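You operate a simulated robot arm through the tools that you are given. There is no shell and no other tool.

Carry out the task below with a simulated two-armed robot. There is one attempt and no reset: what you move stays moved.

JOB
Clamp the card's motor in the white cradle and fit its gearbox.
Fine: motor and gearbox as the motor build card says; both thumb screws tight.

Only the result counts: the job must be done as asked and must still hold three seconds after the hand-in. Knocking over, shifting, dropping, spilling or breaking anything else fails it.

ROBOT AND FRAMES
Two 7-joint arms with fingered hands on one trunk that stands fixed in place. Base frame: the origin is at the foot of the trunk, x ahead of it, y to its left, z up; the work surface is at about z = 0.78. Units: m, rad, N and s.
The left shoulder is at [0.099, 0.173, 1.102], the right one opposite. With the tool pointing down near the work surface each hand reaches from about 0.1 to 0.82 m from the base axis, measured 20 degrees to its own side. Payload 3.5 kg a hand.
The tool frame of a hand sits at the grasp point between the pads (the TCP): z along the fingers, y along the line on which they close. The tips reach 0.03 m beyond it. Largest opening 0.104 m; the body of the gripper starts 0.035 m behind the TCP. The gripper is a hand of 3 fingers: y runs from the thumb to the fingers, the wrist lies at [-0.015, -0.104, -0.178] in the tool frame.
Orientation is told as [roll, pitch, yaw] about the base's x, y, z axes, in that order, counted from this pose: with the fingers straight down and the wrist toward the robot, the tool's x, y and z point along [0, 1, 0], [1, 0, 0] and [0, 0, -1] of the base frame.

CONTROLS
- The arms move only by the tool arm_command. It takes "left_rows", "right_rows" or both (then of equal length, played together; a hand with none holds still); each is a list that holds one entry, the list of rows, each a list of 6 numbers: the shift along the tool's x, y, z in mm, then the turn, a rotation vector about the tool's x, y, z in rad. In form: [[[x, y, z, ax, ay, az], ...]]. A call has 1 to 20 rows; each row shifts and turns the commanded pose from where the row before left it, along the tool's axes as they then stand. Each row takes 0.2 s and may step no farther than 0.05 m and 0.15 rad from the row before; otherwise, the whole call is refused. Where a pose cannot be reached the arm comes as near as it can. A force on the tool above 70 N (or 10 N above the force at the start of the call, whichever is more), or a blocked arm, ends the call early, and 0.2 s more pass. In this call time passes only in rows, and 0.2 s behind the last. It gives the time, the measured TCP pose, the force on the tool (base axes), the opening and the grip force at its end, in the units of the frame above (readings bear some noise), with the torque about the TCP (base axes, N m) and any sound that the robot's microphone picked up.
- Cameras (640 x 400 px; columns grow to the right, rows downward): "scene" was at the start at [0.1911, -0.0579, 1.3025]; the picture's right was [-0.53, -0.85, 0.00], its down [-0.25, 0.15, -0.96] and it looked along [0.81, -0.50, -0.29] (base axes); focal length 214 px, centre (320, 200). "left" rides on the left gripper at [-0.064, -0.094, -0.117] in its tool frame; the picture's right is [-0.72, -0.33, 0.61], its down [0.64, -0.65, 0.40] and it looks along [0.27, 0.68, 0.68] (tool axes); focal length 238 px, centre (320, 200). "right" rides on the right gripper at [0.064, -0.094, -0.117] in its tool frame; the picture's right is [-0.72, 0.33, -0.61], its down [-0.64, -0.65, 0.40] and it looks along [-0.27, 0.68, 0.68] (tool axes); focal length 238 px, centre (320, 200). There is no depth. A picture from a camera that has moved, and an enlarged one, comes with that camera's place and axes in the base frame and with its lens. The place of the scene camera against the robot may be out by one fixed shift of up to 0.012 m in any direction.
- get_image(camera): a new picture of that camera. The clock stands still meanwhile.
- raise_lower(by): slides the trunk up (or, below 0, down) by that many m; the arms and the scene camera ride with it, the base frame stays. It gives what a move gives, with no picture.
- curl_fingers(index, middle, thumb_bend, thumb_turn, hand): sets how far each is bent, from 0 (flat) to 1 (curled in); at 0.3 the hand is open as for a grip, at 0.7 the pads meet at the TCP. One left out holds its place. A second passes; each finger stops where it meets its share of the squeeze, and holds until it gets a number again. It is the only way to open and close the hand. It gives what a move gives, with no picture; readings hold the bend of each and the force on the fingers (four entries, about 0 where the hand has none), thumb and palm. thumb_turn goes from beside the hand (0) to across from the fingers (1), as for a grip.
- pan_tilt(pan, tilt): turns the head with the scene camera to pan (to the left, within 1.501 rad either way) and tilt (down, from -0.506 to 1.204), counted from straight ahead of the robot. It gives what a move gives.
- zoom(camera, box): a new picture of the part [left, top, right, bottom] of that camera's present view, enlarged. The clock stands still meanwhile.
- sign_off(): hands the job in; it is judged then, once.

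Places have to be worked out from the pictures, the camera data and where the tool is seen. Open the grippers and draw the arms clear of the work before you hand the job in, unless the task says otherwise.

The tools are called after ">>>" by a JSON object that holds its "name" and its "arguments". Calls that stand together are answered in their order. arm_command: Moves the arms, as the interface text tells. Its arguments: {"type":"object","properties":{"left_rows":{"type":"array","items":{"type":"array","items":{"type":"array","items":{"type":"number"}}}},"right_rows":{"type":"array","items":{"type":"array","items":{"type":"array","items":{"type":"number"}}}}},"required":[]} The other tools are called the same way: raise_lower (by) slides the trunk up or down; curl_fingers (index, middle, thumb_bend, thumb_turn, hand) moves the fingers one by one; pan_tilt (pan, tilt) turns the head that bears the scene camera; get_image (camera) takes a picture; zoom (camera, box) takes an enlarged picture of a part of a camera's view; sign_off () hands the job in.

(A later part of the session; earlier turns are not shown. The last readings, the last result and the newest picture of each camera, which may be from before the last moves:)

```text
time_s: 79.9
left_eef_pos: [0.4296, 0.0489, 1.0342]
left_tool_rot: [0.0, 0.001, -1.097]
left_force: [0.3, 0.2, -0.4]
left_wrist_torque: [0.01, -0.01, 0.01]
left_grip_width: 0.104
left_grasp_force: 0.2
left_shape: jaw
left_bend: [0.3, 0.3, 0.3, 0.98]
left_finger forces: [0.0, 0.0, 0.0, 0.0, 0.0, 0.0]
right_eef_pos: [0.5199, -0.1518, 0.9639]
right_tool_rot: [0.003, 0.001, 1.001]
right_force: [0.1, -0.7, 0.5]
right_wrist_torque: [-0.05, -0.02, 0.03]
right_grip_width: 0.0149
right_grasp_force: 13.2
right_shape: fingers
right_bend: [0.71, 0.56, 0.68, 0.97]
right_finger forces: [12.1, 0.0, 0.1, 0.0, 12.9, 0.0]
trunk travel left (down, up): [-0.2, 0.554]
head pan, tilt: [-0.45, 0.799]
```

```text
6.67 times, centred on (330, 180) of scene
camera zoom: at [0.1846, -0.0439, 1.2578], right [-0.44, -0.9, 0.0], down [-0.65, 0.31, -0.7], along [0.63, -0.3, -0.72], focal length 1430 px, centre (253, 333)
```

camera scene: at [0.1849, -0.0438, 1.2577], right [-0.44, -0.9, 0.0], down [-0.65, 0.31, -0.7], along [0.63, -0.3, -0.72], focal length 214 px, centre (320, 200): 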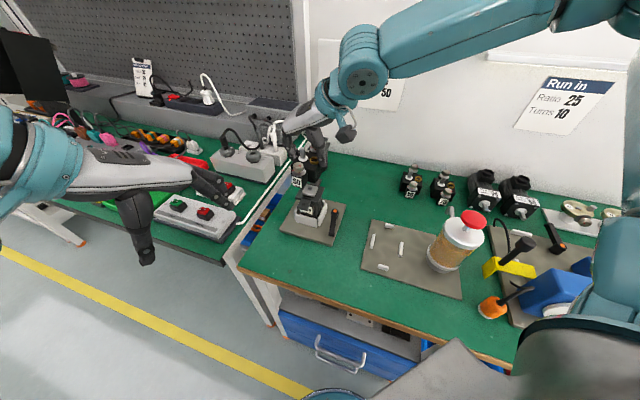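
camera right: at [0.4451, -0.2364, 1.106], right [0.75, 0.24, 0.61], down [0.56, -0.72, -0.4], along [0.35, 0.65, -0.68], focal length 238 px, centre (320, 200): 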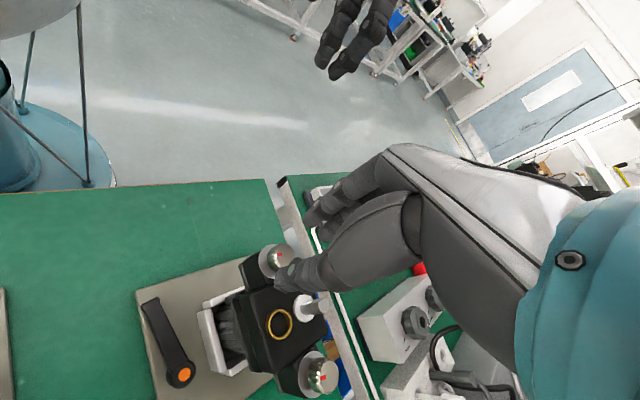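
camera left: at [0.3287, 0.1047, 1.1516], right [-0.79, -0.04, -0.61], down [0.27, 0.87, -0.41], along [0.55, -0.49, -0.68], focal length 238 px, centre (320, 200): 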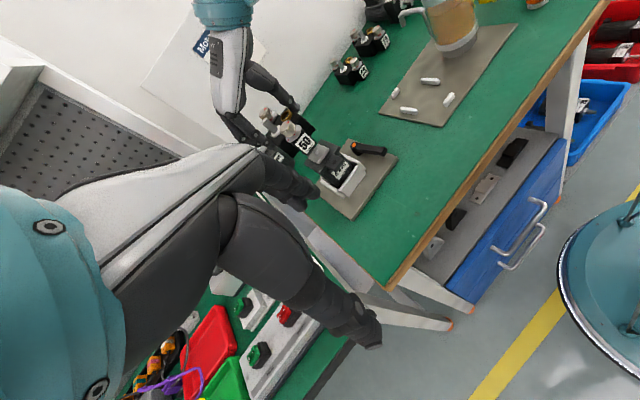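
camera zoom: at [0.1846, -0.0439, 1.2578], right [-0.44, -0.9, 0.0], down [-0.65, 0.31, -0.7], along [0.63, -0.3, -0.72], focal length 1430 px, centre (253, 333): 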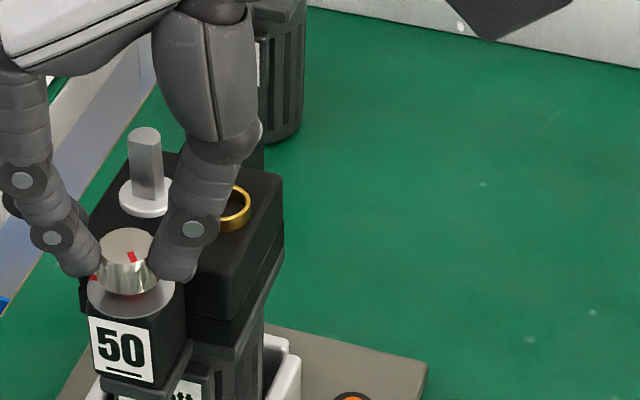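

The knob mark turned with the hand by the full 0.45 rad. I continue clockwise by another 0.6 rad.

>>> {"name": "arm_command", "arguments": {"right_rows": [[[-0.2, -0.5, 0, 0, 0, 0.15], [-0.2, -0.5, 0, 0, 0, 0.15], [-0.2, -0.5, 0, 0, 0, 0.15], [-0.2, -0.5, 0, 0, 0, 0.15]]]}}

>>> {"name": "zoom", "arguments": {"camera": "left", "box": [300, 100, 370, 170]}}

>>> {"name": "zoom", "arguments": {"camera": "scene", "box": [305, 150, 355, 210]}}

```text
time_s: 80.9
left_eef_pos: [0.4292, 0.0482, 1.0344]
left_tool_rot: [0.001, 0.0, -1.096]
left_force: [0.0, -0.5, 0.0]
left_wrist_torque: [0.0, 0.04, -0.01]
left_grip_width: 0.1037
left_grasp_force: 0.0
left_shape: jaw
left_bend: [0.3, 0.3, 0.3, 0.98]
left_finger forces: [0.1, 0.0, 0.0, 0.0, 0.1, 0.0]
right_eef_pos: [0.5181, -0.1555, 0.9641]
right_tool_rot: [-0.002, 0.001, 0.401]
right_force: [-0.2, 0.4, 0.2]
right_wrist_torque: [0.02, -0.03, 0.02]
right_grip_width: 0.0148
right_grasp_force: 12.3
right_shape: fingers
right_bend: [0.71, 0.56, 0.68, 0.97]
right_finger forces: [12.5, 0.0, 0.1, 0.1, 12.6, 0.0]
trunk travel left (down, up): [-0.2, 0.554]
head pan, tilt: [-0.45, 0.799]
```

```text
5.71 times, centred on (335, 135) of left
camera zoom: at [0.3285, 0.1047, 1.1521], right [-0.79, -0.04, -0.61], down [0.27, 0.87, -0.4], along [0.55, -0.49, -0.68], focal length 1362 px, centre (234, 571)
```

zoom: 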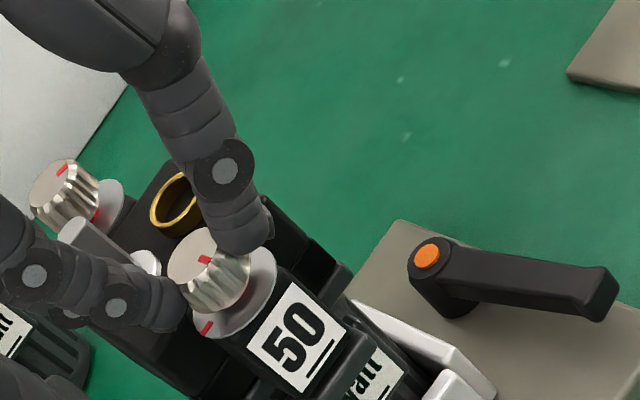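

```text
6.67 times, centred on (330, 180) of scene
camera zoom: at [0.1845, -0.0437, 1.2578], right [-0.44, -0.9, 0.0], down [-0.65, 0.31, -0.7], along [0.63, -0.3, -0.72], focal length 1430 px, centre (253, 333)
```

zoom: 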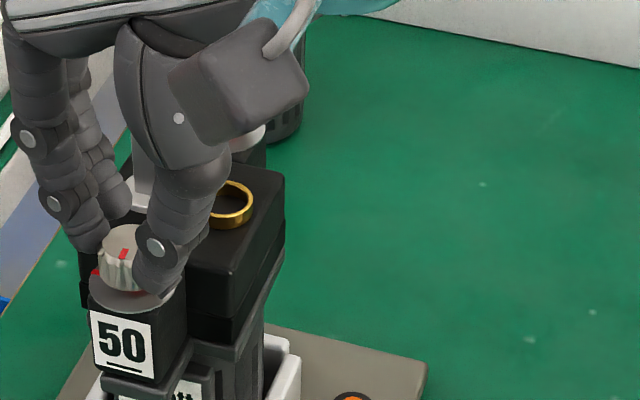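

The knob turns, but the loose gearbox has slid about 4 mm with it, because the pinch centre was slightly off the turning axis. I release, then look again before re-centring the gearbox.

>>> {"name": "curl_fingers", "arguments": {"hand": "right", "index": 0.55, "thumb_bend": 0.55}}

>>> {"name": "zoom", "arguments": {"camera": "right", "box": [200, 170, 380, 310]}}

>>> {"name": "zoom", "arguments": {"camera": "left", "box": [300, 100, 370, 170]}}

>>> {"name": "zoom", "arguments": {"camera": "scene", "box": [305, 150, 355, 210]}}

```text
time_s: 81.9
left_eef_pos: [0.4285, 0.0493, 1.0344]
left_tool_rot: [0.0, -0.001, -1.095]
left_force: [-0.7, 0.6, -1.8]
left_wrist_torque: [0.0, 0.02, 0.01]
left_grip_width: 0.1037
left_grasp_force: 0.0
left_shape: jaw
left_bend: [0.3, 0.3, 0.3, 0.98]
left_finger forces: [0.0, 0.0, 0.1, 0.0, 0.1, 0.0]
right_eef_pos: [0.5183, -0.1533, 0.9635]
right_tool_rot: [0.0, 0.0, 0.401]
right_force: [-0.6, 0.0, -0.3]
right_wrist_torque: [-0.02, 0.0, 0.02]
right_grip_width: 0.0385
right_grasp_force: 0.2
right_shape: fingers
right_bend: [0.55, 0.56, 0.55, 0.97]
right_finger forces: [0.0, 0.1, 0.0, 0.0, 0.1, 0.1]
trunk travel left (down, up): [-0.2, 0.554]
head pan, tilt: [-0.45, 0.799]
```

```text
2.86 times, centred on (290, 240) of right
camera zoom: at [0.4072, -0.1326, 1.0811], right [0.58, -0.53, 0.61], down [-0.35, -0.84, -0.4], along [0.73, 0.02, -0.68], focal length 681 px, centre (406, 86)
```

zoom: 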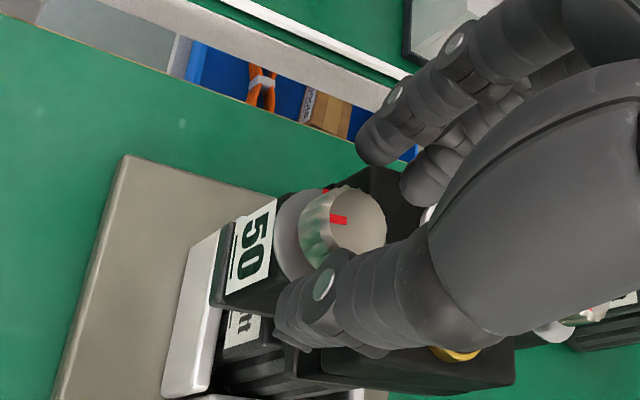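

```text
5.71 times, centred on (335, 135) of left
camera zoom: at [0.3284, 0.1046, 1.1521], right [-0.79, -0.04, -0.61], down [0.27, 0.87, -0.4], along [0.55, -0.49, -0.68], focal length 1362 px, centre (234, 571)
```

zoom: 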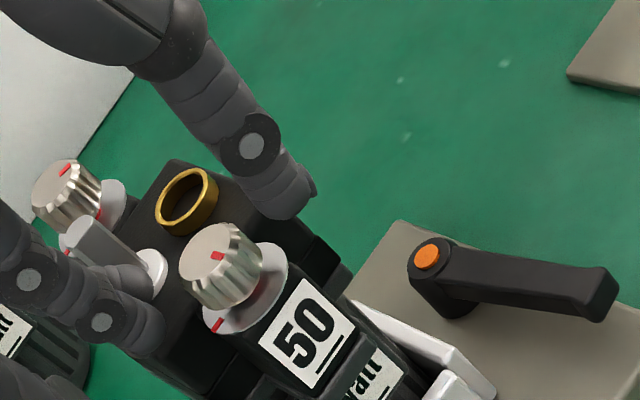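

```text
6.67 times, centred on (330, 180) of scene
camera zoom: at [0.1844, -0.0438, 1.2578], right [-0.44, -0.9, 0.0], down [-0.65, 0.31, -0.7], along [0.63, -0.3, -0.72], focal length 1430 px, centre (253, 333)
```

zoom: 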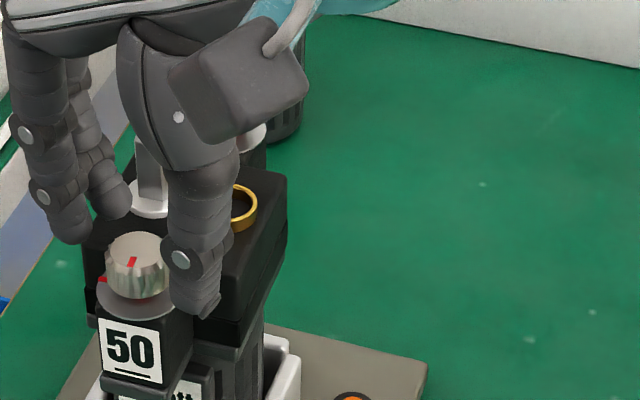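

After release the gearbox settled back near its aligned position, and the near knob has kept its turn of about 64°. I rotate the open hand back counter-clockwise around the knob for a second stroke.

>>> {"name": "arm_command", "arguments": {"right_rows": [[[0.26, 0.49, 0, 0, 0, -0.15], [0.26, 0.49, 0, 0, 0, -0.15], [0.26, 0.49, 0, 0, 0, -0.15], [0.26, 0.49, 0, 0, 0, -0.15], [0.26, 0.49, 0, 0, 0, -0.15], [0.26, 0.49, 0, 0, 0, -0.15], [0.26, 0.49, 0, 0, 0, -0.15], [0.26, 0.49, 0, 0, 0, -0.15]]]}}

>>> {"name": "zoom", "arguments": {"camera": "left", "box": [300, 100, 370, 170]}}

>>> {"name": "zoom", "arguments": {"camera": "right", "box": [220, 190, 360, 310]}}

```text
time_s: 83.7
left_eef_pos: [0.4294, 0.0484, 1.0355]
left_tool_rot: [-0.001, 0.0, -1.097]
left_force: [0.5, 0.8, -0.2]
left_wrist_torque: [0.03, 0.03, -0.01]
left_grip_width: 0.1038
left_grasp_force: 0.0
left_shape: jaw
left_bend: [0.3, 0.3, 0.3, 0.98]
left_finger forces: [0.1, 0.0, 0.0, 0.1, 0.0, 0.1]
right_eef_pos: [0.5203, -0.1506, 0.9641]
right_tool_rot: [0.001, -0.001, 1.603]
right_force: [0.5, -0.4, -0.8]
right_wrist_torque: [0.0, -0.03, 0.0]
right_grip_width: 0.0385
right_grasp_force: 0.1
right_shape: fingers
right_bend: [0.55, 0.56, 0.55, 0.97]
right_finger forces: [0.1, 0.0, 0.0, 0.0, 0.0, 0.1]
trunk travel left (down, up): [-0.2, 0.554]
head pan, tilt: [-0.45, 0.799]
```

```text
5.71 times, centred on (335, 135) of left
camera zoom: at [0.3286, 0.1047, 1.152], right [-0.79, -0.04, -0.61], down [0.27, 0.87, -0.4], along [0.55, -0.49, -0.68], focal length 1362 px, centre (234, 571)
```

zoom: 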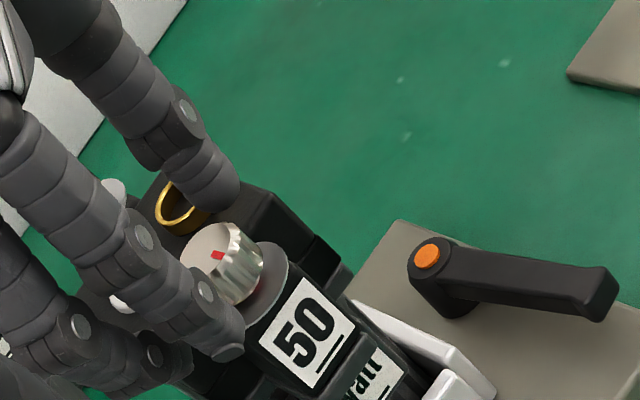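

```text
3.33 times, centred on (290, 250) of right
camera zoom: at [0.4586, -0.2464, 1.0809], right [0.71, 0.35, 0.61], down [0.66, -0.63, -0.41], along [0.25, 0.69, -0.68], focal length 794 px, centre (420, 33)
```

zoom: 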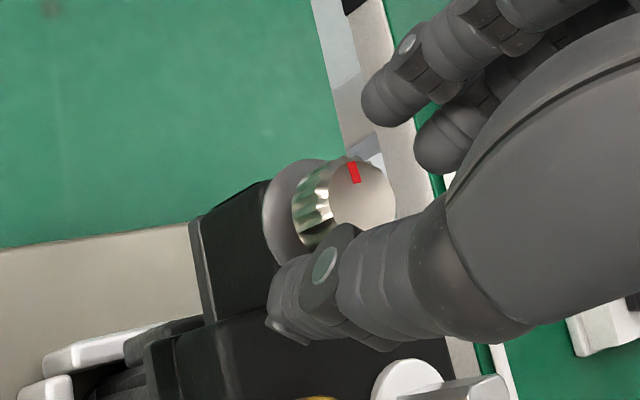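

The knob kept its angle. I pinch it again with moderate force.

>>> {"name": "curl_fingers", "arguments": {"hand": "right", "index": 0.7, "thumb_bend": 0.71}}

>>> {"name": "arm_command", "arguments": {"right_rows": [[[-0.19, -0.52, 0, 0, 0, 0.15], [-0.19, -0.52, 0, 0, 0, 0.15], [-0.19, -0.52, 0, 0, 0, 0.15]]]}}

>>> {"name": "zoom", "arguments": {"camera": "left", "box": [300, 100, 370, 170]}}

>>> {"name": "zoom", "arguments": {"camera": "scene", "box": [305, 150, 355, 210]}}

```text
time_s: 84.7
left_eef_pos: [0.429, 0.049, 1.0339]
left_tool_rot: [-0.001, 0.0, -1.097]
left_force: [-0.6, 0.8, -0.1]
left_wrist_torque: [0.03, -0.02, -0.01]
left_grip_width: 0.1039
left_grasp_force: 0.1
left_shape: jaw
left_bend: [0.3, 0.3, 0.3, 0.98]
left_finger forces: [0.0, 0.0, 0.0, 0.1, 0.1, 0.0]
right_eef_pos: [0.518, -0.1507, 0.9651]
right_tool_rot: [0.002, 0.0, 1.602]
right_force: [0.0, -1.0, 0.3]
right_wrist_torque: [0.0, 0.0, -0.01]
right_grip_width: 0.0162
right_grasp_force: 4.7
right_shape: fingers
right_bend: [0.64, 0.56, 0.65, 0.97]
right_finger forces: [5.1, 0.1, 0.0, 0.1, 5.9, 0.1]
trunk travel left (down, up): [-0.2, 0.554]
head pan, tilt: [-0.45, 0.799]
```

```text
time_s: 85.5
left_eef_pos: [0.4286, 0.049, 1.0345]
left_tool_rot: [0.002, 0.002, -1.097]
left_force: [-0.5, -0.8, -0.6]
left_wrist_torque: [-0.01, 0.04, -0.02]
left_grip_width: 0.104
left_grasp_force: 0.2
left_shape: jaw
left_bend: [0.3, 0.3, 0.3, 0.98]
left_finger forces: [0.0, 0.0, 0.1, 0.0, 0.0, 0.1]
right_eef_pos: [0.52, -0.1523, 0.9644]
right_tool_rot: [0.001, 0.001, 1.152]
right_force: [-1.5, 1.0, -0.2]
right_wrist_torque: [0.01, 0.02, 0.0]
right_grip_width: 0.0159
right_grasp_force: 4.9
right_shape: fingers
right_bend: [0.64, 0.56, 0.65, 0.97]
right_finger forces: [5.8, 0.0, 0.0, 0.0, 4.9, 0.0]
trunk travel left (down, up): [-0.2, 0.554]
head pan, tilt: [-0.45, 0.799]
```

```text
5.71 times, centred on (335, 135) of left
camera zoom: at [0.3284, 0.1047, 1.1521], right [-0.79, -0.04, -0.61], down [0.27, 0.87, -0.4], along [0.55, -0.49, -0.68], focal length 1362 px, centre (234, 571)
```

zoom: 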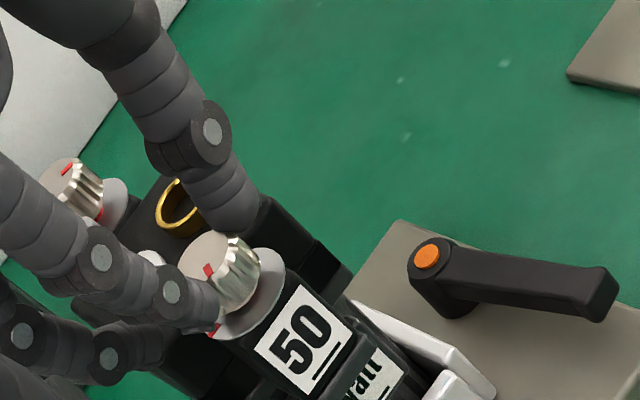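

```text
6.67 times, centred on (330, 180) of scene
camera zoom: at [0.1844, -0.0438, 1.2578], right [-0.44, -0.9, 0.0], down [-0.65, 0.31, -0.7], along [0.63, -0.3, -0.72], focal length 1430 px, centre (253, 333)
```

zoom: 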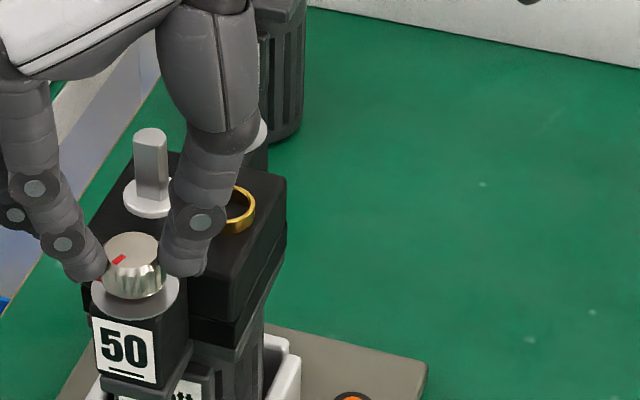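

The knob turns cleanly and the gearbox stays in place. I continue clockwise in short moves, watching for resistance.

>>> {"name": "arm_command", "arguments": {"right_rows": [[[-0.19, -0.52, 0, 0, 0, 0.15], [-0.19, -0.52, 0, 0, 0, 0.15], [-0.19, -0.52, 0, 0, 0, 0.15]]]}}

>>> {"name": "arm_command", "arguments": {"right_rows": [[[-0.19, -0.52, 0, 0, 0, 0.15], [-0.19, -0.52, 0, 0, 0, 0.15]]]}}

>>> {"name": "zoom", "arguments": {"camera": "left", "box": [300, 100, 370, 170]}}

>>> {"name": "zoom", "arguments": {"camera": "scene", "box": [305, 150, 355, 210]}}

```text
time_s: 86.3
left_eef_pos: [0.4278, 0.0489, 1.0344]
left_tool_rot: [0.0, 0.001, -1.098]
left_force: [0.2, -0.3, -0.2]
left_wrist_torque: [-0.02, -0.03, -0.03]
left_grip_width: 0.1041
left_grasp_force: 0.1
left_shape: jaw
left_bend: [0.3, 0.3, 0.3, 0.98]
left_finger forces: [0.0, 0.1, 0.0, 0.0, 0.0, 0.1]
right_eef_pos: [0.5185, -0.1531, 0.9633]
right_tool_rot: [-0.004, 0.0, 0.703]
right_force: [-0.7, 0.2, -0.8]
right_wrist_torque: [0.02, 0.03, 0.05]
right_grip_width: 0.0159
right_grasp_force: 5.8
right_shape: fingers
right_bend: [0.64, 0.56, 0.65, 0.98]
right_finger forces: [6.0, 0.1, 0.0, 0.0, 4.9, 0.0]
trunk travel left (down, up): [-0.2, 0.554]
head pan, tilt: [-0.45, 0.799]
```

```text
time_s: 86.9
left_eef_pos: [0.4295, 0.0483, 1.0352]
left_tool_rot: [0.002, 0.0, -1.095]
left_force: [0.5, 0.2, 0.5]
left_wrist_torque: [0.0, 0.04, 0.07]
left_grip_width: 0.1042
left_grasp_force: 0.1
left_shape: jaw
left_bend: [0.3, 0.3, 0.3, 0.98]
left_finger forces: [0.1, 0.0, 0.0, 0.0, 0.1, 0.0]
right_eef_pos: [0.5181, -0.1546, 0.9634]
right_tool_rot: [-0.002, 0.001, 0.4]
right_force: [-0.5, 1.2, -0.1]
right_wrist_torque: [0.0, 0.03, 0.05]
right_grip_width: 0.0161
right_grasp_force: 5.8
right_shape: fingers
right_bend: [0.64, 0.56, 0.65, 0.98]
right_finger forces: [5.4, 0.1, 0.0, 0.0, 5.1, 0.1]
trunk travel left (down, up): [-0.2, 0.554]
head pan, tilt: [-0.45, 0.799]
```

```text
5.71 times, centred on (335, 135) of left
camera zoom: at [0.3284, 0.1048, 1.1521], right [-0.79, -0.04, -0.61], down [0.27, 0.87, -0.4], along [0.55, -0.49, -0.68], focal length 1362 px, centre (234, 571)
```

zoom: 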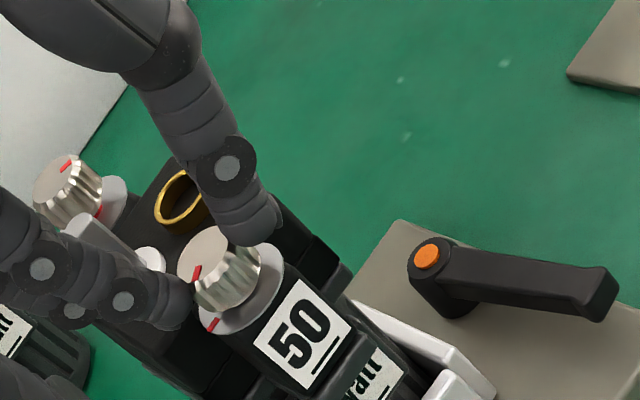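

```text
6.67 times, centred on (330, 180) of scene
camera zoom: at [0.1844, -0.0437, 1.2578], right [-0.44, -0.9, 0.0], down [-0.65, 0.31, -0.7], along [0.63, -0.3, -0.72], focal length 1430 px, centre (253, 333)
```

zoom: 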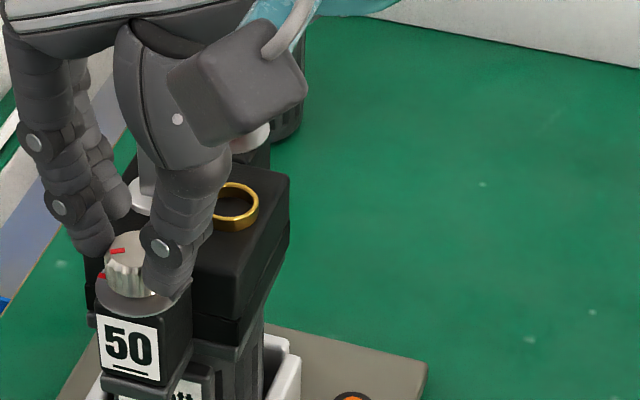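

The marks are close to meeting. The last part slipped (about 17° for 43° of hand turn), so the screw is getting stiff. I go back for another stroke with a firmer pinch.

>>> {"name": "curl_fingers", "arguments": {"hand": "right", "index": 0.55, "thumb_bend": 0.55}}

>>> {"name": "arm_command", "arguments": {"right_rows": [[[0.26, 0.49, 0, 0, 0, -0.15], [0.26, 0.49, 0, 0, 0, -0.15], [0.26, 0.49, 0, 0, 0, -0.15], [0.26, 0.49, 0, 0, 0, -0.15], [0.26, 0.49, 0, 0, 0, -0.15], [0.26, 0.49, 0, 0, 0, -0.15], [0.26, 0.49, 0, 0, 0, -0.15], [0.26, 0.49, 0, 0, 0, -0.15]]]}}

>>> {"name": "zoom", "arguments": {"camera": "left", "box": [300, 100, 370, 170]}}

>>> {"name": "zoom", "arguments": {"camera": "right", "box": [220, 190, 360, 310]}}

>>> {"name": "zoom", "arguments": {"camera": "scene", "box": [305, 150, 355, 210]}}

```text
time_s: 87.9
left_eef_pos: [0.4293, 0.0491, 1.0355]
left_tool_rot: [-0.001, 0.0, -1.096]
left_force: [-0.5, -0.3, -1.0]
left_wrist_torque: [0.02, 0.03, 0.02]
left_grip_width: 0.1038
left_grasp_force: 0.2
left_shape: jaw
left_bend: [0.3, 0.3, 0.3, 0.98]
left_finger forces: [0.1, 0.0, 0.1, 0.1, 0.0, 0.1]
right_eef_pos: [0.5189, -0.1542, 0.9643]
right_tool_rot: [0.001, 0.0, 0.401]
right_force: [0.0, 0.1, -0.3]
right_wrist_torque: [-0.04, -0.04, 0.0]
right_grip_width: 0.0386
right_grasp_force: 0.0
right_shape: fingers
right_bend: [0.55, 0.56, 0.55, 0.98]
right_finger forces: [0.0, 0.0, 0.1, 0.1, 0.0, 0.0]
trunk travel left (down, up): [-0.2, 0.554]
head pan, tilt: [-0.45, 0.799]
```

```text
time_s: 89.7
left_eef_pos: [0.4291, 0.0487, 1.0338]
left_tool_rot: [0.0, 0.0, -1.098]
left_force: [-0.8, 0.3, 0.1]
left_wrist_torque: [-0.01, -0.01, -0.03]
left_grip_width: 0.1038
left_grasp_force: 0.0
left_shape: jaw
left_bend: [0.3, 0.3, 0.3, 0.98]
left_finger forces: [0.1, 0.1, 0.0, 0.0, 0.0, 0.0]
right_eef_pos: [0.5184, -0.1503, 0.9631]
right_tool_rot: [0.0, -0.001, 1.604]
right_force: [0.5, 0.7, 0.2]
right_wrist_torque: [0.02, 0.02, 0.0]
right_grip_width: 0.0386
right_grasp_force: 0.1
right_shape: fingers
right_bend: [0.55, 0.56, 0.55, 0.98]
right_finger forces: [0.0, 0.1, 0.0, 0.0, 0.0, 0.0]
trunk travel left (down, up): [-0.2, 0.554]
head pan, tilt: [-0.45, 0.799]
```

```text
5.71 times, centred on (335, 135) of left
camera zoom: at [0.3286, 0.1047, 1.152], right [-0.79, -0.04, -0.61], down [0.27, 0.87, -0.4], along [0.55, -0.49, -0.68], focal length 1362 px, centre (234, 571)
```

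zoom: 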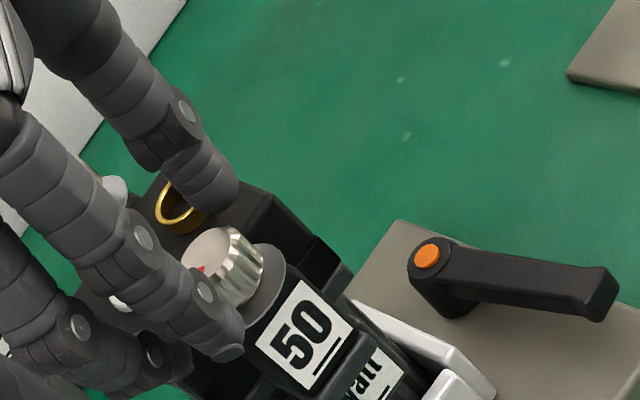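

```text
3.33 times, centred on (290, 250) of right
camera zoom: at [0.4587, -0.2463, 1.081], right [0.71, 0.35, 0.61], down [0.66, -0.63, -0.41], along [0.25, 0.69, -0.68], focal length 794 px, centre (420, 33)
```

zoom: 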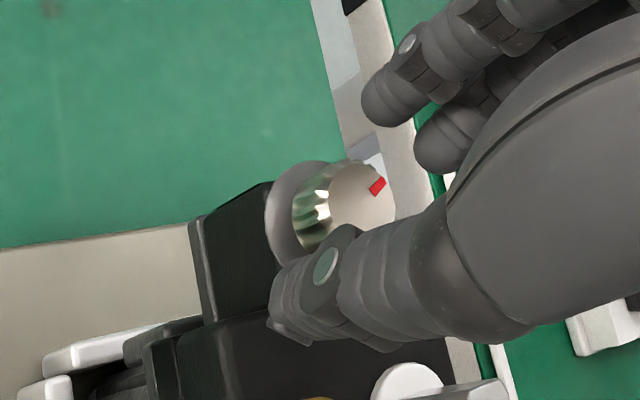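

```text
6.67 times, centred on (330, 180) of scene
camera zoom: at [0.1845, -0.0438, 1.2578], right [-0.44, -0.9, 0.0], down [-0.65, 0.31, -0.7], along [0.63, -0.3, -0.72], focal length 1430 px, centre (253, 333)
```

zoom: 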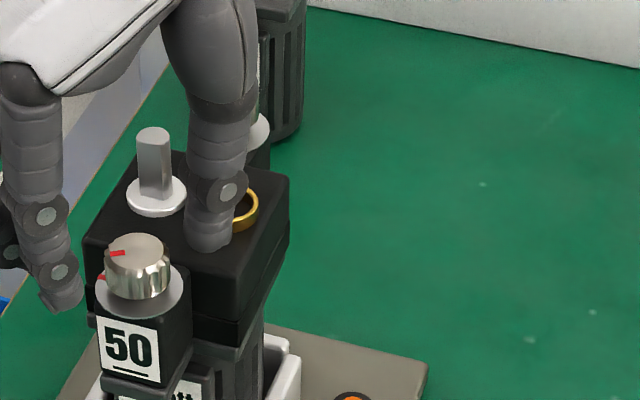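

The knob mark is now roughly 20–35° short of the washer mark. I pinch more firmly and turn further, checking torque.

>>> {"name": "curl_fingers", "arguments": {"hand": "right", "index": 0.76, "thumb_bend": 0.75}}

>>> {"name": "arm_command", "arguments": {"right_rows": [[[-0.19, -0.52, 0, 0, 0, 0.15], [-0.19, -0.52, 0, 0, 0, 0.15]]]}}

>>> {"name": "arm_command", "arguments": {"right_rows": [[[-0.19, -0.52, 0, 0, 0, 0.15], [-0.19, -0.52, 0, 0, 0, 0.15]]]}}

>>> {"name": "zoom", "arguments": {"camera": "left", "box": [300, 100, 370, 170]}}

>>> {"name": "zoom", "arguments": {"camera": "scene", "box": [305, 150, 355, 210]}}

```text
time_s: 90.7
left_eef_pos: [0.4286, 0.0481, 1.035]
left_tool_rot: [0.001, 0.001, -1.096]
left_force: [-0.2, 0.3, 0.4]
left_wrist_torque: [-0.02, -0.02, 0.01]
left_grip_width: 0.104
left_grasp_force: 0.1
left_shape: jaw
left_bend: [0.3, 0.3, 0.3, 0.98]
left_finger forces: [0.0, 0.0, 0.1, 0.0, 0.1, 0.0]
right_eef_pos: [0.5189, -0.1491, 0.9647]
right_tool_rot: [0.001, -0.001, 1.6]
right_force: [-0.3, 0.7, 3.3]
right_wrist_torque: [0.05, 0.08, 0.03]
right_grip_width: 0.0098
right_grasp_force: 12.8
right_shape: fingers
right_bend: [0.74, 0.56, 0.67, 0.97]
right_finger forces: [16.5, 0.0, 0.0, 0.1, 9.0, 0.0]
trunk travel left (down, up): [-0.2, 0.554]
head pan, tilt: [-0.45, 0.799]
```

```text
time_s: 91.3
left_eef_pos: [0.4284, 0.0498, 1.0351]
left_tool_rot: [0.001, 0.0, -1.095]
left_force: [-0.2, 0.6, -0.2]
left_wrist_torque: [0.02, -0.01, -0.03]
left_grip_width: 0.1038
left_grasp_force: 0.0
left_shape: jaw
left_bend: [0.3, 0.3, 0.3, 0.98]
left_finger forces: [0.1, 0.0, 0.0, 0.0, 0.0, 0.0]
right_eef_pos: [0.5186, -0.1499, 0.9657]
right_tool_rot: [0.002, 0.0, 1.301]
right_force: [-1.9, 2.2, 3.1]
right_wrist_torque: [0.08, 0.11, 0.04]
right_grip_width: 0.0091
right_grasp_force: 12.4
right_shape: fingers
right_bend: [0.74, 0.56, 0.67, 0.97]
right_finger forces: [15.9, 0.0, 0.1, 0.0, 8.5, 0.1]
trunk travel left (down, up): [-0.2, 0.554]
head pan, tilt: [-0.45, 0.799]
```

```text
time_s: 91.9
left_eef_pos: [0.4285, 0.0502, 1.0353]
left_tool_rot: [0.001, -0.002, -1.097]
left_force: [0.1, 0.5, -0.7]
left_wrist_torque: [-0.01, -0.03, -0.03]
left_grip_width: 0.1038
left_grasp_force: 0.0
left_shape: jaw
left_bend: [0.3, 0.3, 0.3, 0.98]
left_finger forces: [0.1, 0.1, 0.1, 0.1, 0.0, 0.0]
right_eef_pos: [0.5189, -0.151, 0.9637]
right_tool_rot: [-0.001, 0.001, 1.0]
right_force: [-3.7, 4.4, 3.3]
right_wrist_torque: [0.13, 0.08, 0.09]
right_grip_width: 0.0085
right_grasp_force: 12.4
right_shape: fingers
right_bend: [0.74, 0.56, 0.68, 0.97]
right_finger forces: [16.2, 0.0, 0.1, 0.0, 8.1, 0.1]
trunk travel left (down, up): [-0.2, 0.554]
head pan, tilt: [-0.45, 0.799]
```

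```text
5.71 times, centred on (335, 135) of left
camera zoom: at [0.3279, 0.1052, 1.1522], right [-0.79, -0.04, -0.61], down [0.27, 0.87, -0.4], along [0.55, -0.49, -0.68], focal length 1362 px, centre (234, 571)
```

zoom: 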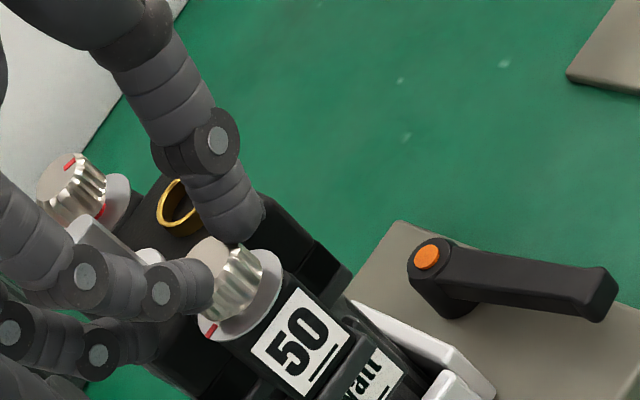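

```text
6.67 times, centred on (330, 180) of scene
camera zoom: at [0.1838, -0.0432, 1.258], right [-0.44, -0.9, 0.0], down [-0.65, 0.31, -0.7], along [0.63, -0.3, -0.72], focal length 1430 px, centre (253, 333)
```

zoom: 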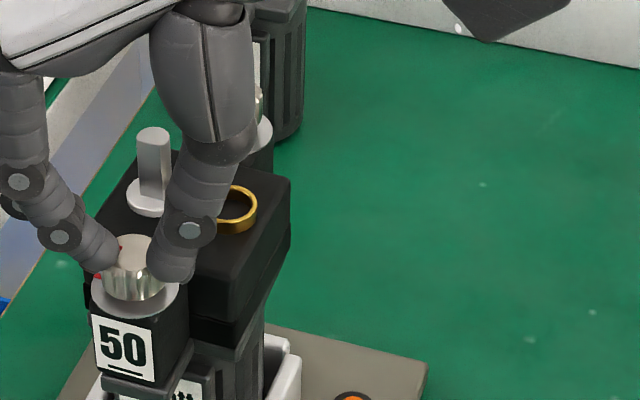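

The torque is up (0.09 Nm) but the index fingertip is curling past the knob. I release and check the mark from above.

>>> {"name": "curl_fingers", "arguments": {"hand": "right", "index": 0.55, "thumb_bend": 0.55}}

>>> {"name": "zoom", "arguments": {"camera": "right", "box": [220, 190, 360, 310]}}

>>> {"name": "zoom", "arguments": {"camera": "left", "box": [300, 100, 370, 170]}}

>>> {"name": "zoom", "arguments": {"camera": "scene", "box": [305, 150, 355, 210]}}

```text
time_s: 92.9
left_eef_pos: [0.4284, 0.048, 1.0356]
left_tool_rot: [-0.001, -0.002, -1.095]
left_force: [0.6, 0.2, -0.1]
left_wrist_torque: [-0.02, -0.02, 0.03]
left_grip_width: 0.104
left_grasp_force: 0.0
left_shape: jaw
left_bend: [0.3, 0.3, 0.3, 0.98]
left_finger forces: [0.1, 0.0, 0.0, 0.0, 0.0, 0.0]
right_eef_pos: [0.5184, -0.1523, 0.9641]
right_tool_rot: [0.0, 0.0, 1.002]
right_force: [-0.5, -0.4, 0.0]
right_wrist_torque: [0.0, -0.02, -0.01]
right_grip_width: 0.0387
right_grasp_force: 0.1
right_shape: fingers
right_bend: [0.55, 0.56, 0.55, 0.97]
right_finger forces: [0.0, 0.0, 0.0, 0.1, 0.1, 0.0]
trunk travel left (down, up): [-0.2, 0.554]
head pan, tilt: [-0.45, 0.799]
```

```text
3.33 times, centred on (290, 250) of right
camera zoom: at [0.4149, -0.197, 1.0808], right [0.78, -0.11, 0.61], down [0.19, -0.9, -0.4], along [0.59, 0.43, -0.68], focal length 794 px, centre (420, 33)
```

zoom: 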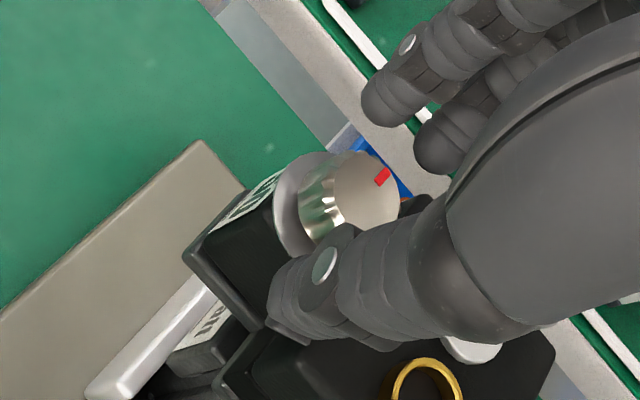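

```text
5.71 times, centred on (335, 135) of left
camera zoom: at [0.3283, 0.1046, 1.1522], right [-0.79, -0.04, -0.61], down [0.27, 0.87, -0.4], along [0.55, -0.49, -0.68], focal length 1362 px, centre (234, 571)
```

zoom: 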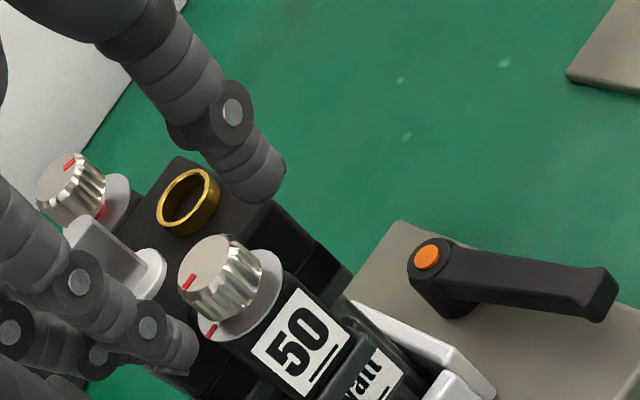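

```text
6.67 times, centred on (330, 180) of scene
camera zoom: at [0.1842, -0.0438, 1.2579], right [-0.44, -0.9, 0.0], down [-0.65, 0.31, -0.7], along [0.63, -0.3, -0.72], focal length 1430 px, centre (253, 333)
```

zoom: 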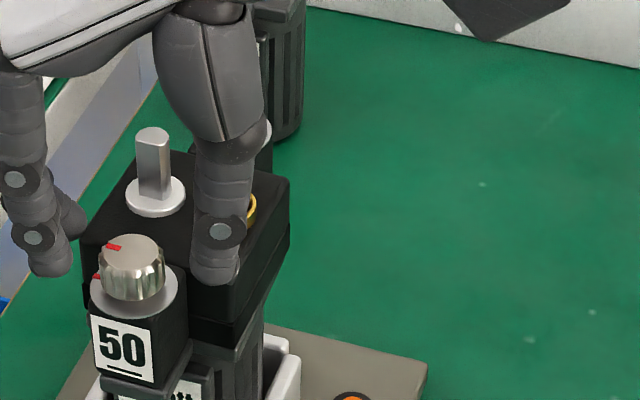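

The near knob's mark now lines up with its washer mark. I raise the hand and get a clear look at the gearbox's seating before working on the far knob.

>>> {"name": "arm_command", "arguments": {"right_rows": [[[0, 0, -15, 0, 0, 0], [0, 0, -25, 0, 0, 0], [0, 0, -30, 0, 0, 0], [0, 0, -30, 0, 0, 0]]]}}

>>> {"name": "zoom", "arguments": {"camera": "left", "box": [290, 100, 370, 180]}}

>>> {"name": "zoom", "arguments": {"camera": "scene", "box": [305, 155, 355, 215]}}

>>> {"name": "get_image", "arguments": {"camera": "right"}}

```text
time_s: 93.9
left_eef_pos: [0.4296, 0.0498, 1.0354]
left_tool_rot: [0.0, 0.0, -1.097]
left_force: [-0.2, -0.7, 0.1]
left_wrist_torque: [-0.02, -0.01, 0.03]
left_grip_width: 0.104
left_grasp_force: 0.1
left_shape: jaw
left_bend: [0.3, 0.3, 0.3, 0.98]
left_finger forces: [0.1, 0.0, 0.0, 0.0, 0.0, 0.0]
right_eef_pos: [0.5191, -0.1522, 1.0645]
right_tool_rot: [0.002, 0.001, 1.001]
right_force: [-1.1, 0.7, -1.3]
right_wrist_torque: [-0.01, -0.02, -0.03]
right_grip_width: 0.0388
right_grasp_force: 0.0
right_shape: fingers
right_bend: [0.55, 0.56, 0.55, 0.97]
right_finger forces: [0.1, 0.0, 0.1, 0.0, 0.0, 0.0]
trunk travel left (down, up): [-0.2, 0.554]
head pan, tilt: [-0.45, 0.799]
```

```text
5.00 times, centred on (330, 140) of left
camera zoom: at [0.3282, 0.1047, 1.1522], right [-0.79, -0.04, -0.61], down [0.27, 0.87, -0.4], along [0.55, -0.49, -0.68], focal length 1192 px, centre (270, 500)
```

zoom: 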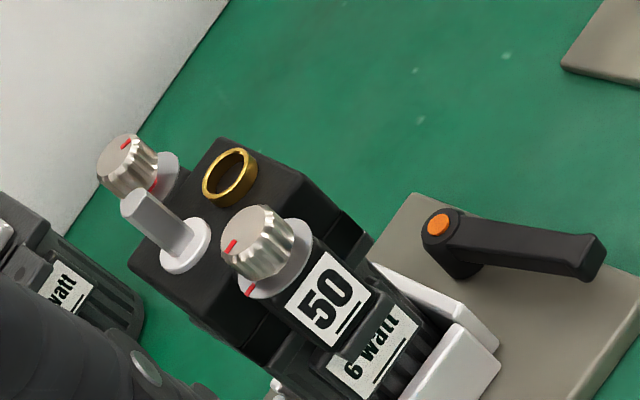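

```text
6.67 times, centred on (330, 185) of scene
camera zoom: at [0.1842, -0.0437, 1.2579], right [-0.44, -0.9, 0.0], down [-0.65, 0.31, -0.7], along [0.63, -0.3, -0.72], focal length 1430 px, centre (253, 300)
```

zoom: 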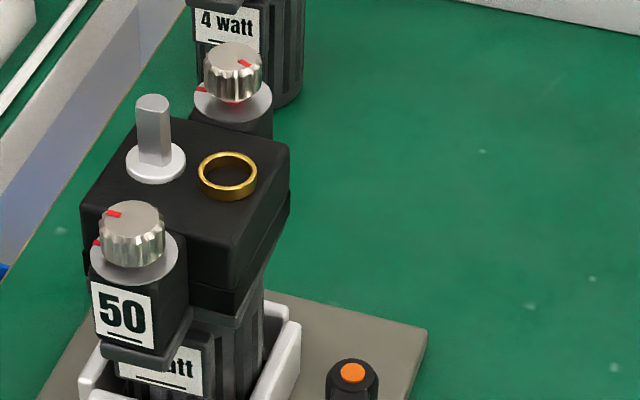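

```text
taken
camera right: at [0.4148, -0.1974, 1.1815], right [0.78, -0.11, 0.61], down [0.19, -0.9, -0.4], along [0.59, 0.43, -0.68], focal length 238 px, centre (320, 200)
```

right: 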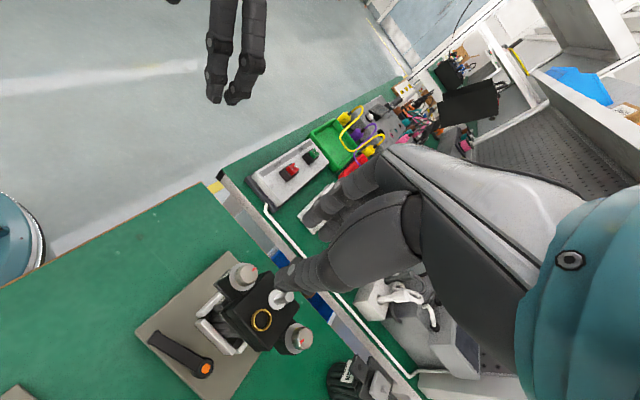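

The near screw mark is aligned with its washer mark; the gearbox turned only about 2° with it. I measure the far knob now.

>>> {"name": "zoom", "arguments": {"camera": "right", "box": [180, 240, 340, 380]}}

>>> {"name": "zoom", "arguments": {"camera": "left", "box": [295, 115, 345, 165]}}

```text
2.86 times, centred on (260, 310) of right
camera zoom: at [0.4148, -0.1974, 1.1815], right [0.78, -0.11, 0.61], down [0.19, -0.9, -0.4], along [0.59, 0.43, -0.68], focal length 681 px, centre (491, -114)
```

zoom: 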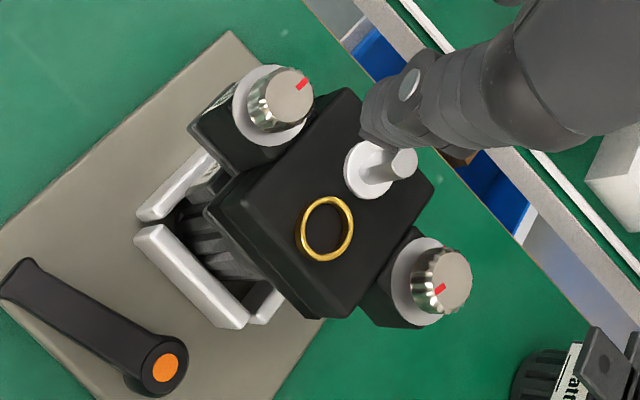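

```text
8.00 times, centred on (320, 140) of left
camera zoom: at [0.3282, 0.1047, 1.1522], right [-0.79, -0.04, -0.61], down [0.27, 0.87, -0.4], along [0.55, -0.49, -0.68], focal length 1907 px, centre (320, 680)
```

zoom: 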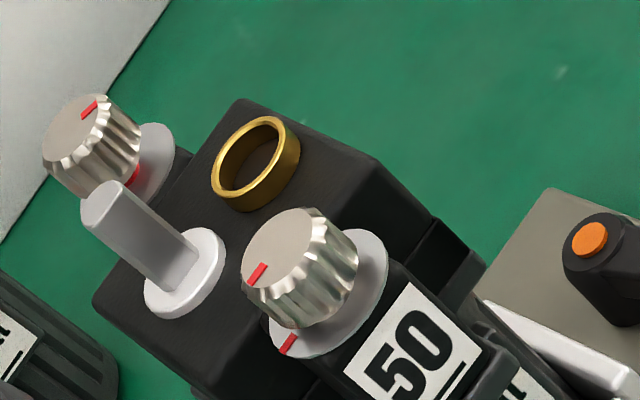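

Both knobs and the gearbox remain within about 1.5 mm and 1.6° of the motor axis. I move to the far knob at (0.5657, 0.2568) with the same pinch approach, stopping above it first.

>>> {"name": "arm_command", "arguments": {"right_rows": [[[0, 0, 0, 0, 0, -0.15], [0, 0, 0, 0, 0, -0.15], [0, 0, 0, 0, 0, -0.15], [0, 0, 0, 0, 0, -0.15], [-21.4, -22.2, 0, 0, 0, 0], [-21.4, -22.2, 0, 0, 0, 0], [-21.4, -22.2, 0, 0, 0, 0], [0, 0, 38, 0, 0, 0], [0, 0, 37, 0, 0, 0]]]}}

>>> {"name": "zoom", "arguments": {"camera": "right", "box": [200, 180, 360, 310]}}

>>> {"name": "zoom", "arguments": {"camera": "left", "box": [265, 85, 345, 155]}}

>>> {"name": "zoom", "arguments": {"camera": "scene", "box": [300, 110, 370, 200]}}

```text
time_s: 95.9
left_eef_pos: [0.4283, 0.0485, 1.0337]
left_tool_rot: [0.0, 0.0, -1.095]
left_force: [0.6, 0.9, 0.3]
left_wrist_torque: [-0.01, -0.01, -0.03]
left_grip_width: 0.1039
left_grasp_force: 0.0
left_shape: jaw
left_bend: [0.3, 0.3, 0.3, 0.98]
left_finger forces: [0.0, 0.0, 0.0, 0.0, 0.0, 0.0]
right_eef_pos: [0.5854, -0.2174, 0.9887]
right_tool_rot: [-0.001, -0.001, 1.602]
right_force: [0.0, 0.4, -0.4]
right_wrist_torque: [0.03, 0.01, -0.01]
right_grip_width: 0.0387
right_grasp_force: 0.0
right_shape: fingers
right_bend: [0.55, 0.56, 0.55, 0.97]
right_finger forces: [0.1, 0.0, 0.0, 0.1, 0.1, 0.0]
trunk travel left (down, up): [-0.2, 0.554]
head pan, tilt: [-0.45, 0.799]
```

```text
3.08 times, centred on (280, 245) of right
camera zoom: at [0.5246, -0.3135, 1.1057], right [0.71, 0.35, 0.61], down [0.66, -0.63, -0.4], along [0.25, 0.69, -0.68], focal length 733 px, centre (443, 62)
```

zoom: 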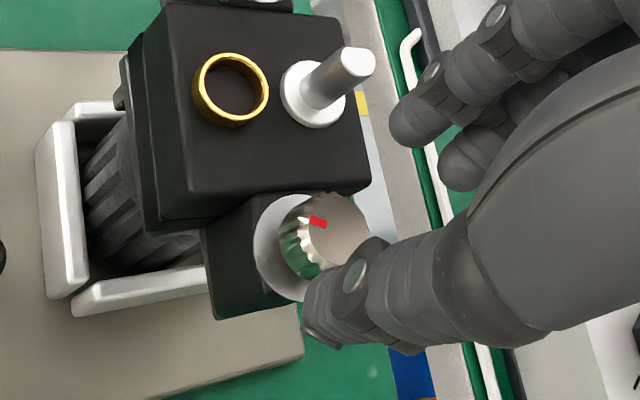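

```text
5.71 times, centred on (305, 120) of left
camera zoom: at [0.3287, 0.1045, 1.152], right [-0.79, -0.04, -0.61], down [0.27, 0.87, -0.4], along [0.55, -0.49, -0.68], focal length 1362 px, centre (406, 657)
```

zoom: 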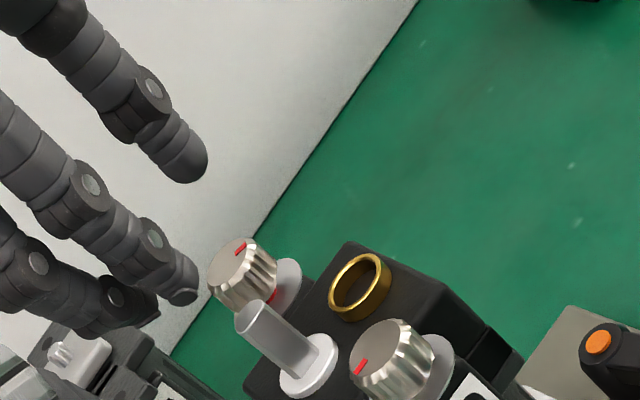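

```text
4.44 times, centred on (335, 155) of scene
camera zoom: at [0.1847, -0.0439, 1.2577], right [-0.44, -0.9, 0.0], down [-0.65, 0.31, -0.7], along [0.63, -0.3, -0.72], focal length 953 px, centre (253, 400)
```

zoom: 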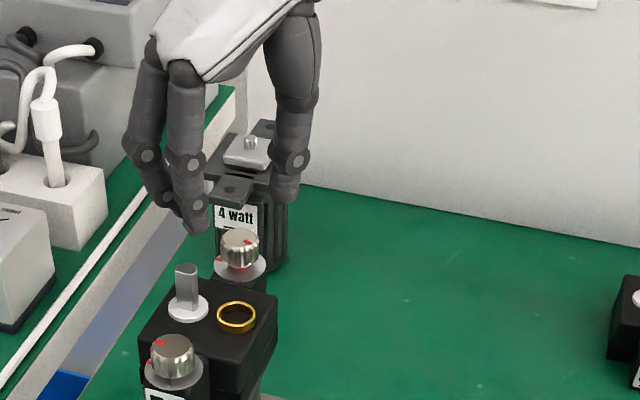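

The far knob sits in nearly the same place in the hand's view as the near one did. I lower to grip height.

>>> {"name": "arm_command", "arguments": {"right_rows": [[[0.5, 0.5, 9, 0, 0, 0], [0, 0, 8, 0, 0, 0], [0, 0, 7.6, 0, 0, 0]]]}}

>>> {"name": "zoom", "arguments": {"camera": "right", "box": [220, 190, 360, 310]}}

>>> {"name": "zoom", "arguments": {"camera": "left", "box": [265, 85, 345, 155]}}

>>> {"name": "zoom", "arguments": {"camera": "scene", "box": [310, 130, 370, 190]}}

```text
time_s: 96.7
left_eef_pos: [0.428, 0.0503, 1.0344]
left_tool_rot: [-0.001, 0.0, -1.095]
left_force: [-0.3, 0.2, -0.4]
left_wrist_torque: [-0.01, -0.02, 0.01]
left_grip_width: 0.1039
left_grasp_force: 0.0
left_shape: jaw
left_bend: [0.3, 0.3, 0.3, 0.98]
left_finger forces: [0.1, 0.0, 0.0, 0.0, 0.0, 0.0]
right_eef_pos: [0.5852, -0.2161, 0.9645]
right_tool_rot: [0.0, 0.001, 1.599]
right_force: [-0.2, -0.2, 0.0]
right_wrist_torque: [0.0, -0.01, 0.0]
right_grip_width: 0.0387
right_grasp_force: 0.0
right_shape: fingers
right_bend: [0.55, 0.56, 0.55, 0.97]
right_finger forces: [0.0, 0.1, 0.0, 0.1, 0.1, 0.0]
trunk travel left (down, up): [-0.2, 0.554]
head pan, tilt: [-0.45, 0.799]
```

```text
3.33 times, centred on (290, 250) of right
camera zoom: at [0.5246, -0.3124, 1.0811], right [0.71, 0.35, 0.61], down [0.66, -0.63, -0.4], along [0.25, 0.69, -0.68], focal length 794 px, centre (420, 33)
```

zoom: 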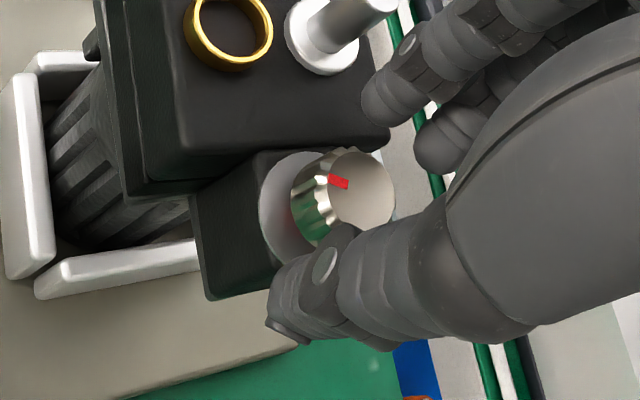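

```text
5.71 times, centred on (305, 120) of left
camera zoom: at [0.3285, 0.1046, 1.1521], right [-0.79, -0.04, -0.61], down [0.27, 0.87, -0.4], along [0.55, -0.49, -0.68], focal length 1362 px, centre (406, 657)
```

zoom: 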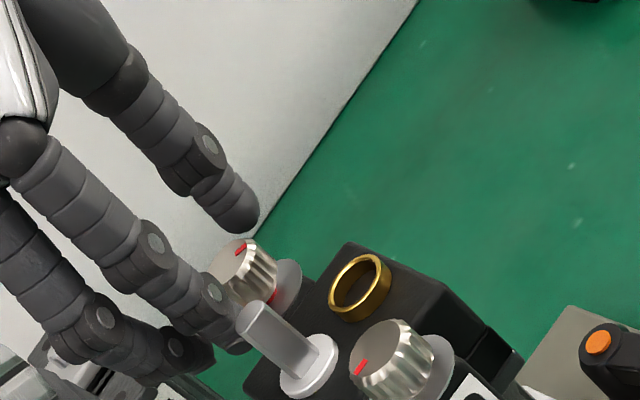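

```text
6.67 times, centred on (340, 160) of scene
camera zoom: at [0.1845, -0.0438, 1.2578], right [-0.44, -0.9, 0.0], down [-0.65, 0.31, -0.7], along [0.63, -0.3, -0.72], focal length 1430 px, centre (187, 467)
```

zoom: 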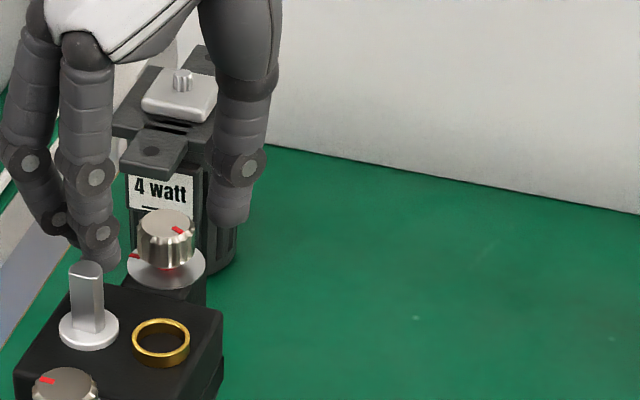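

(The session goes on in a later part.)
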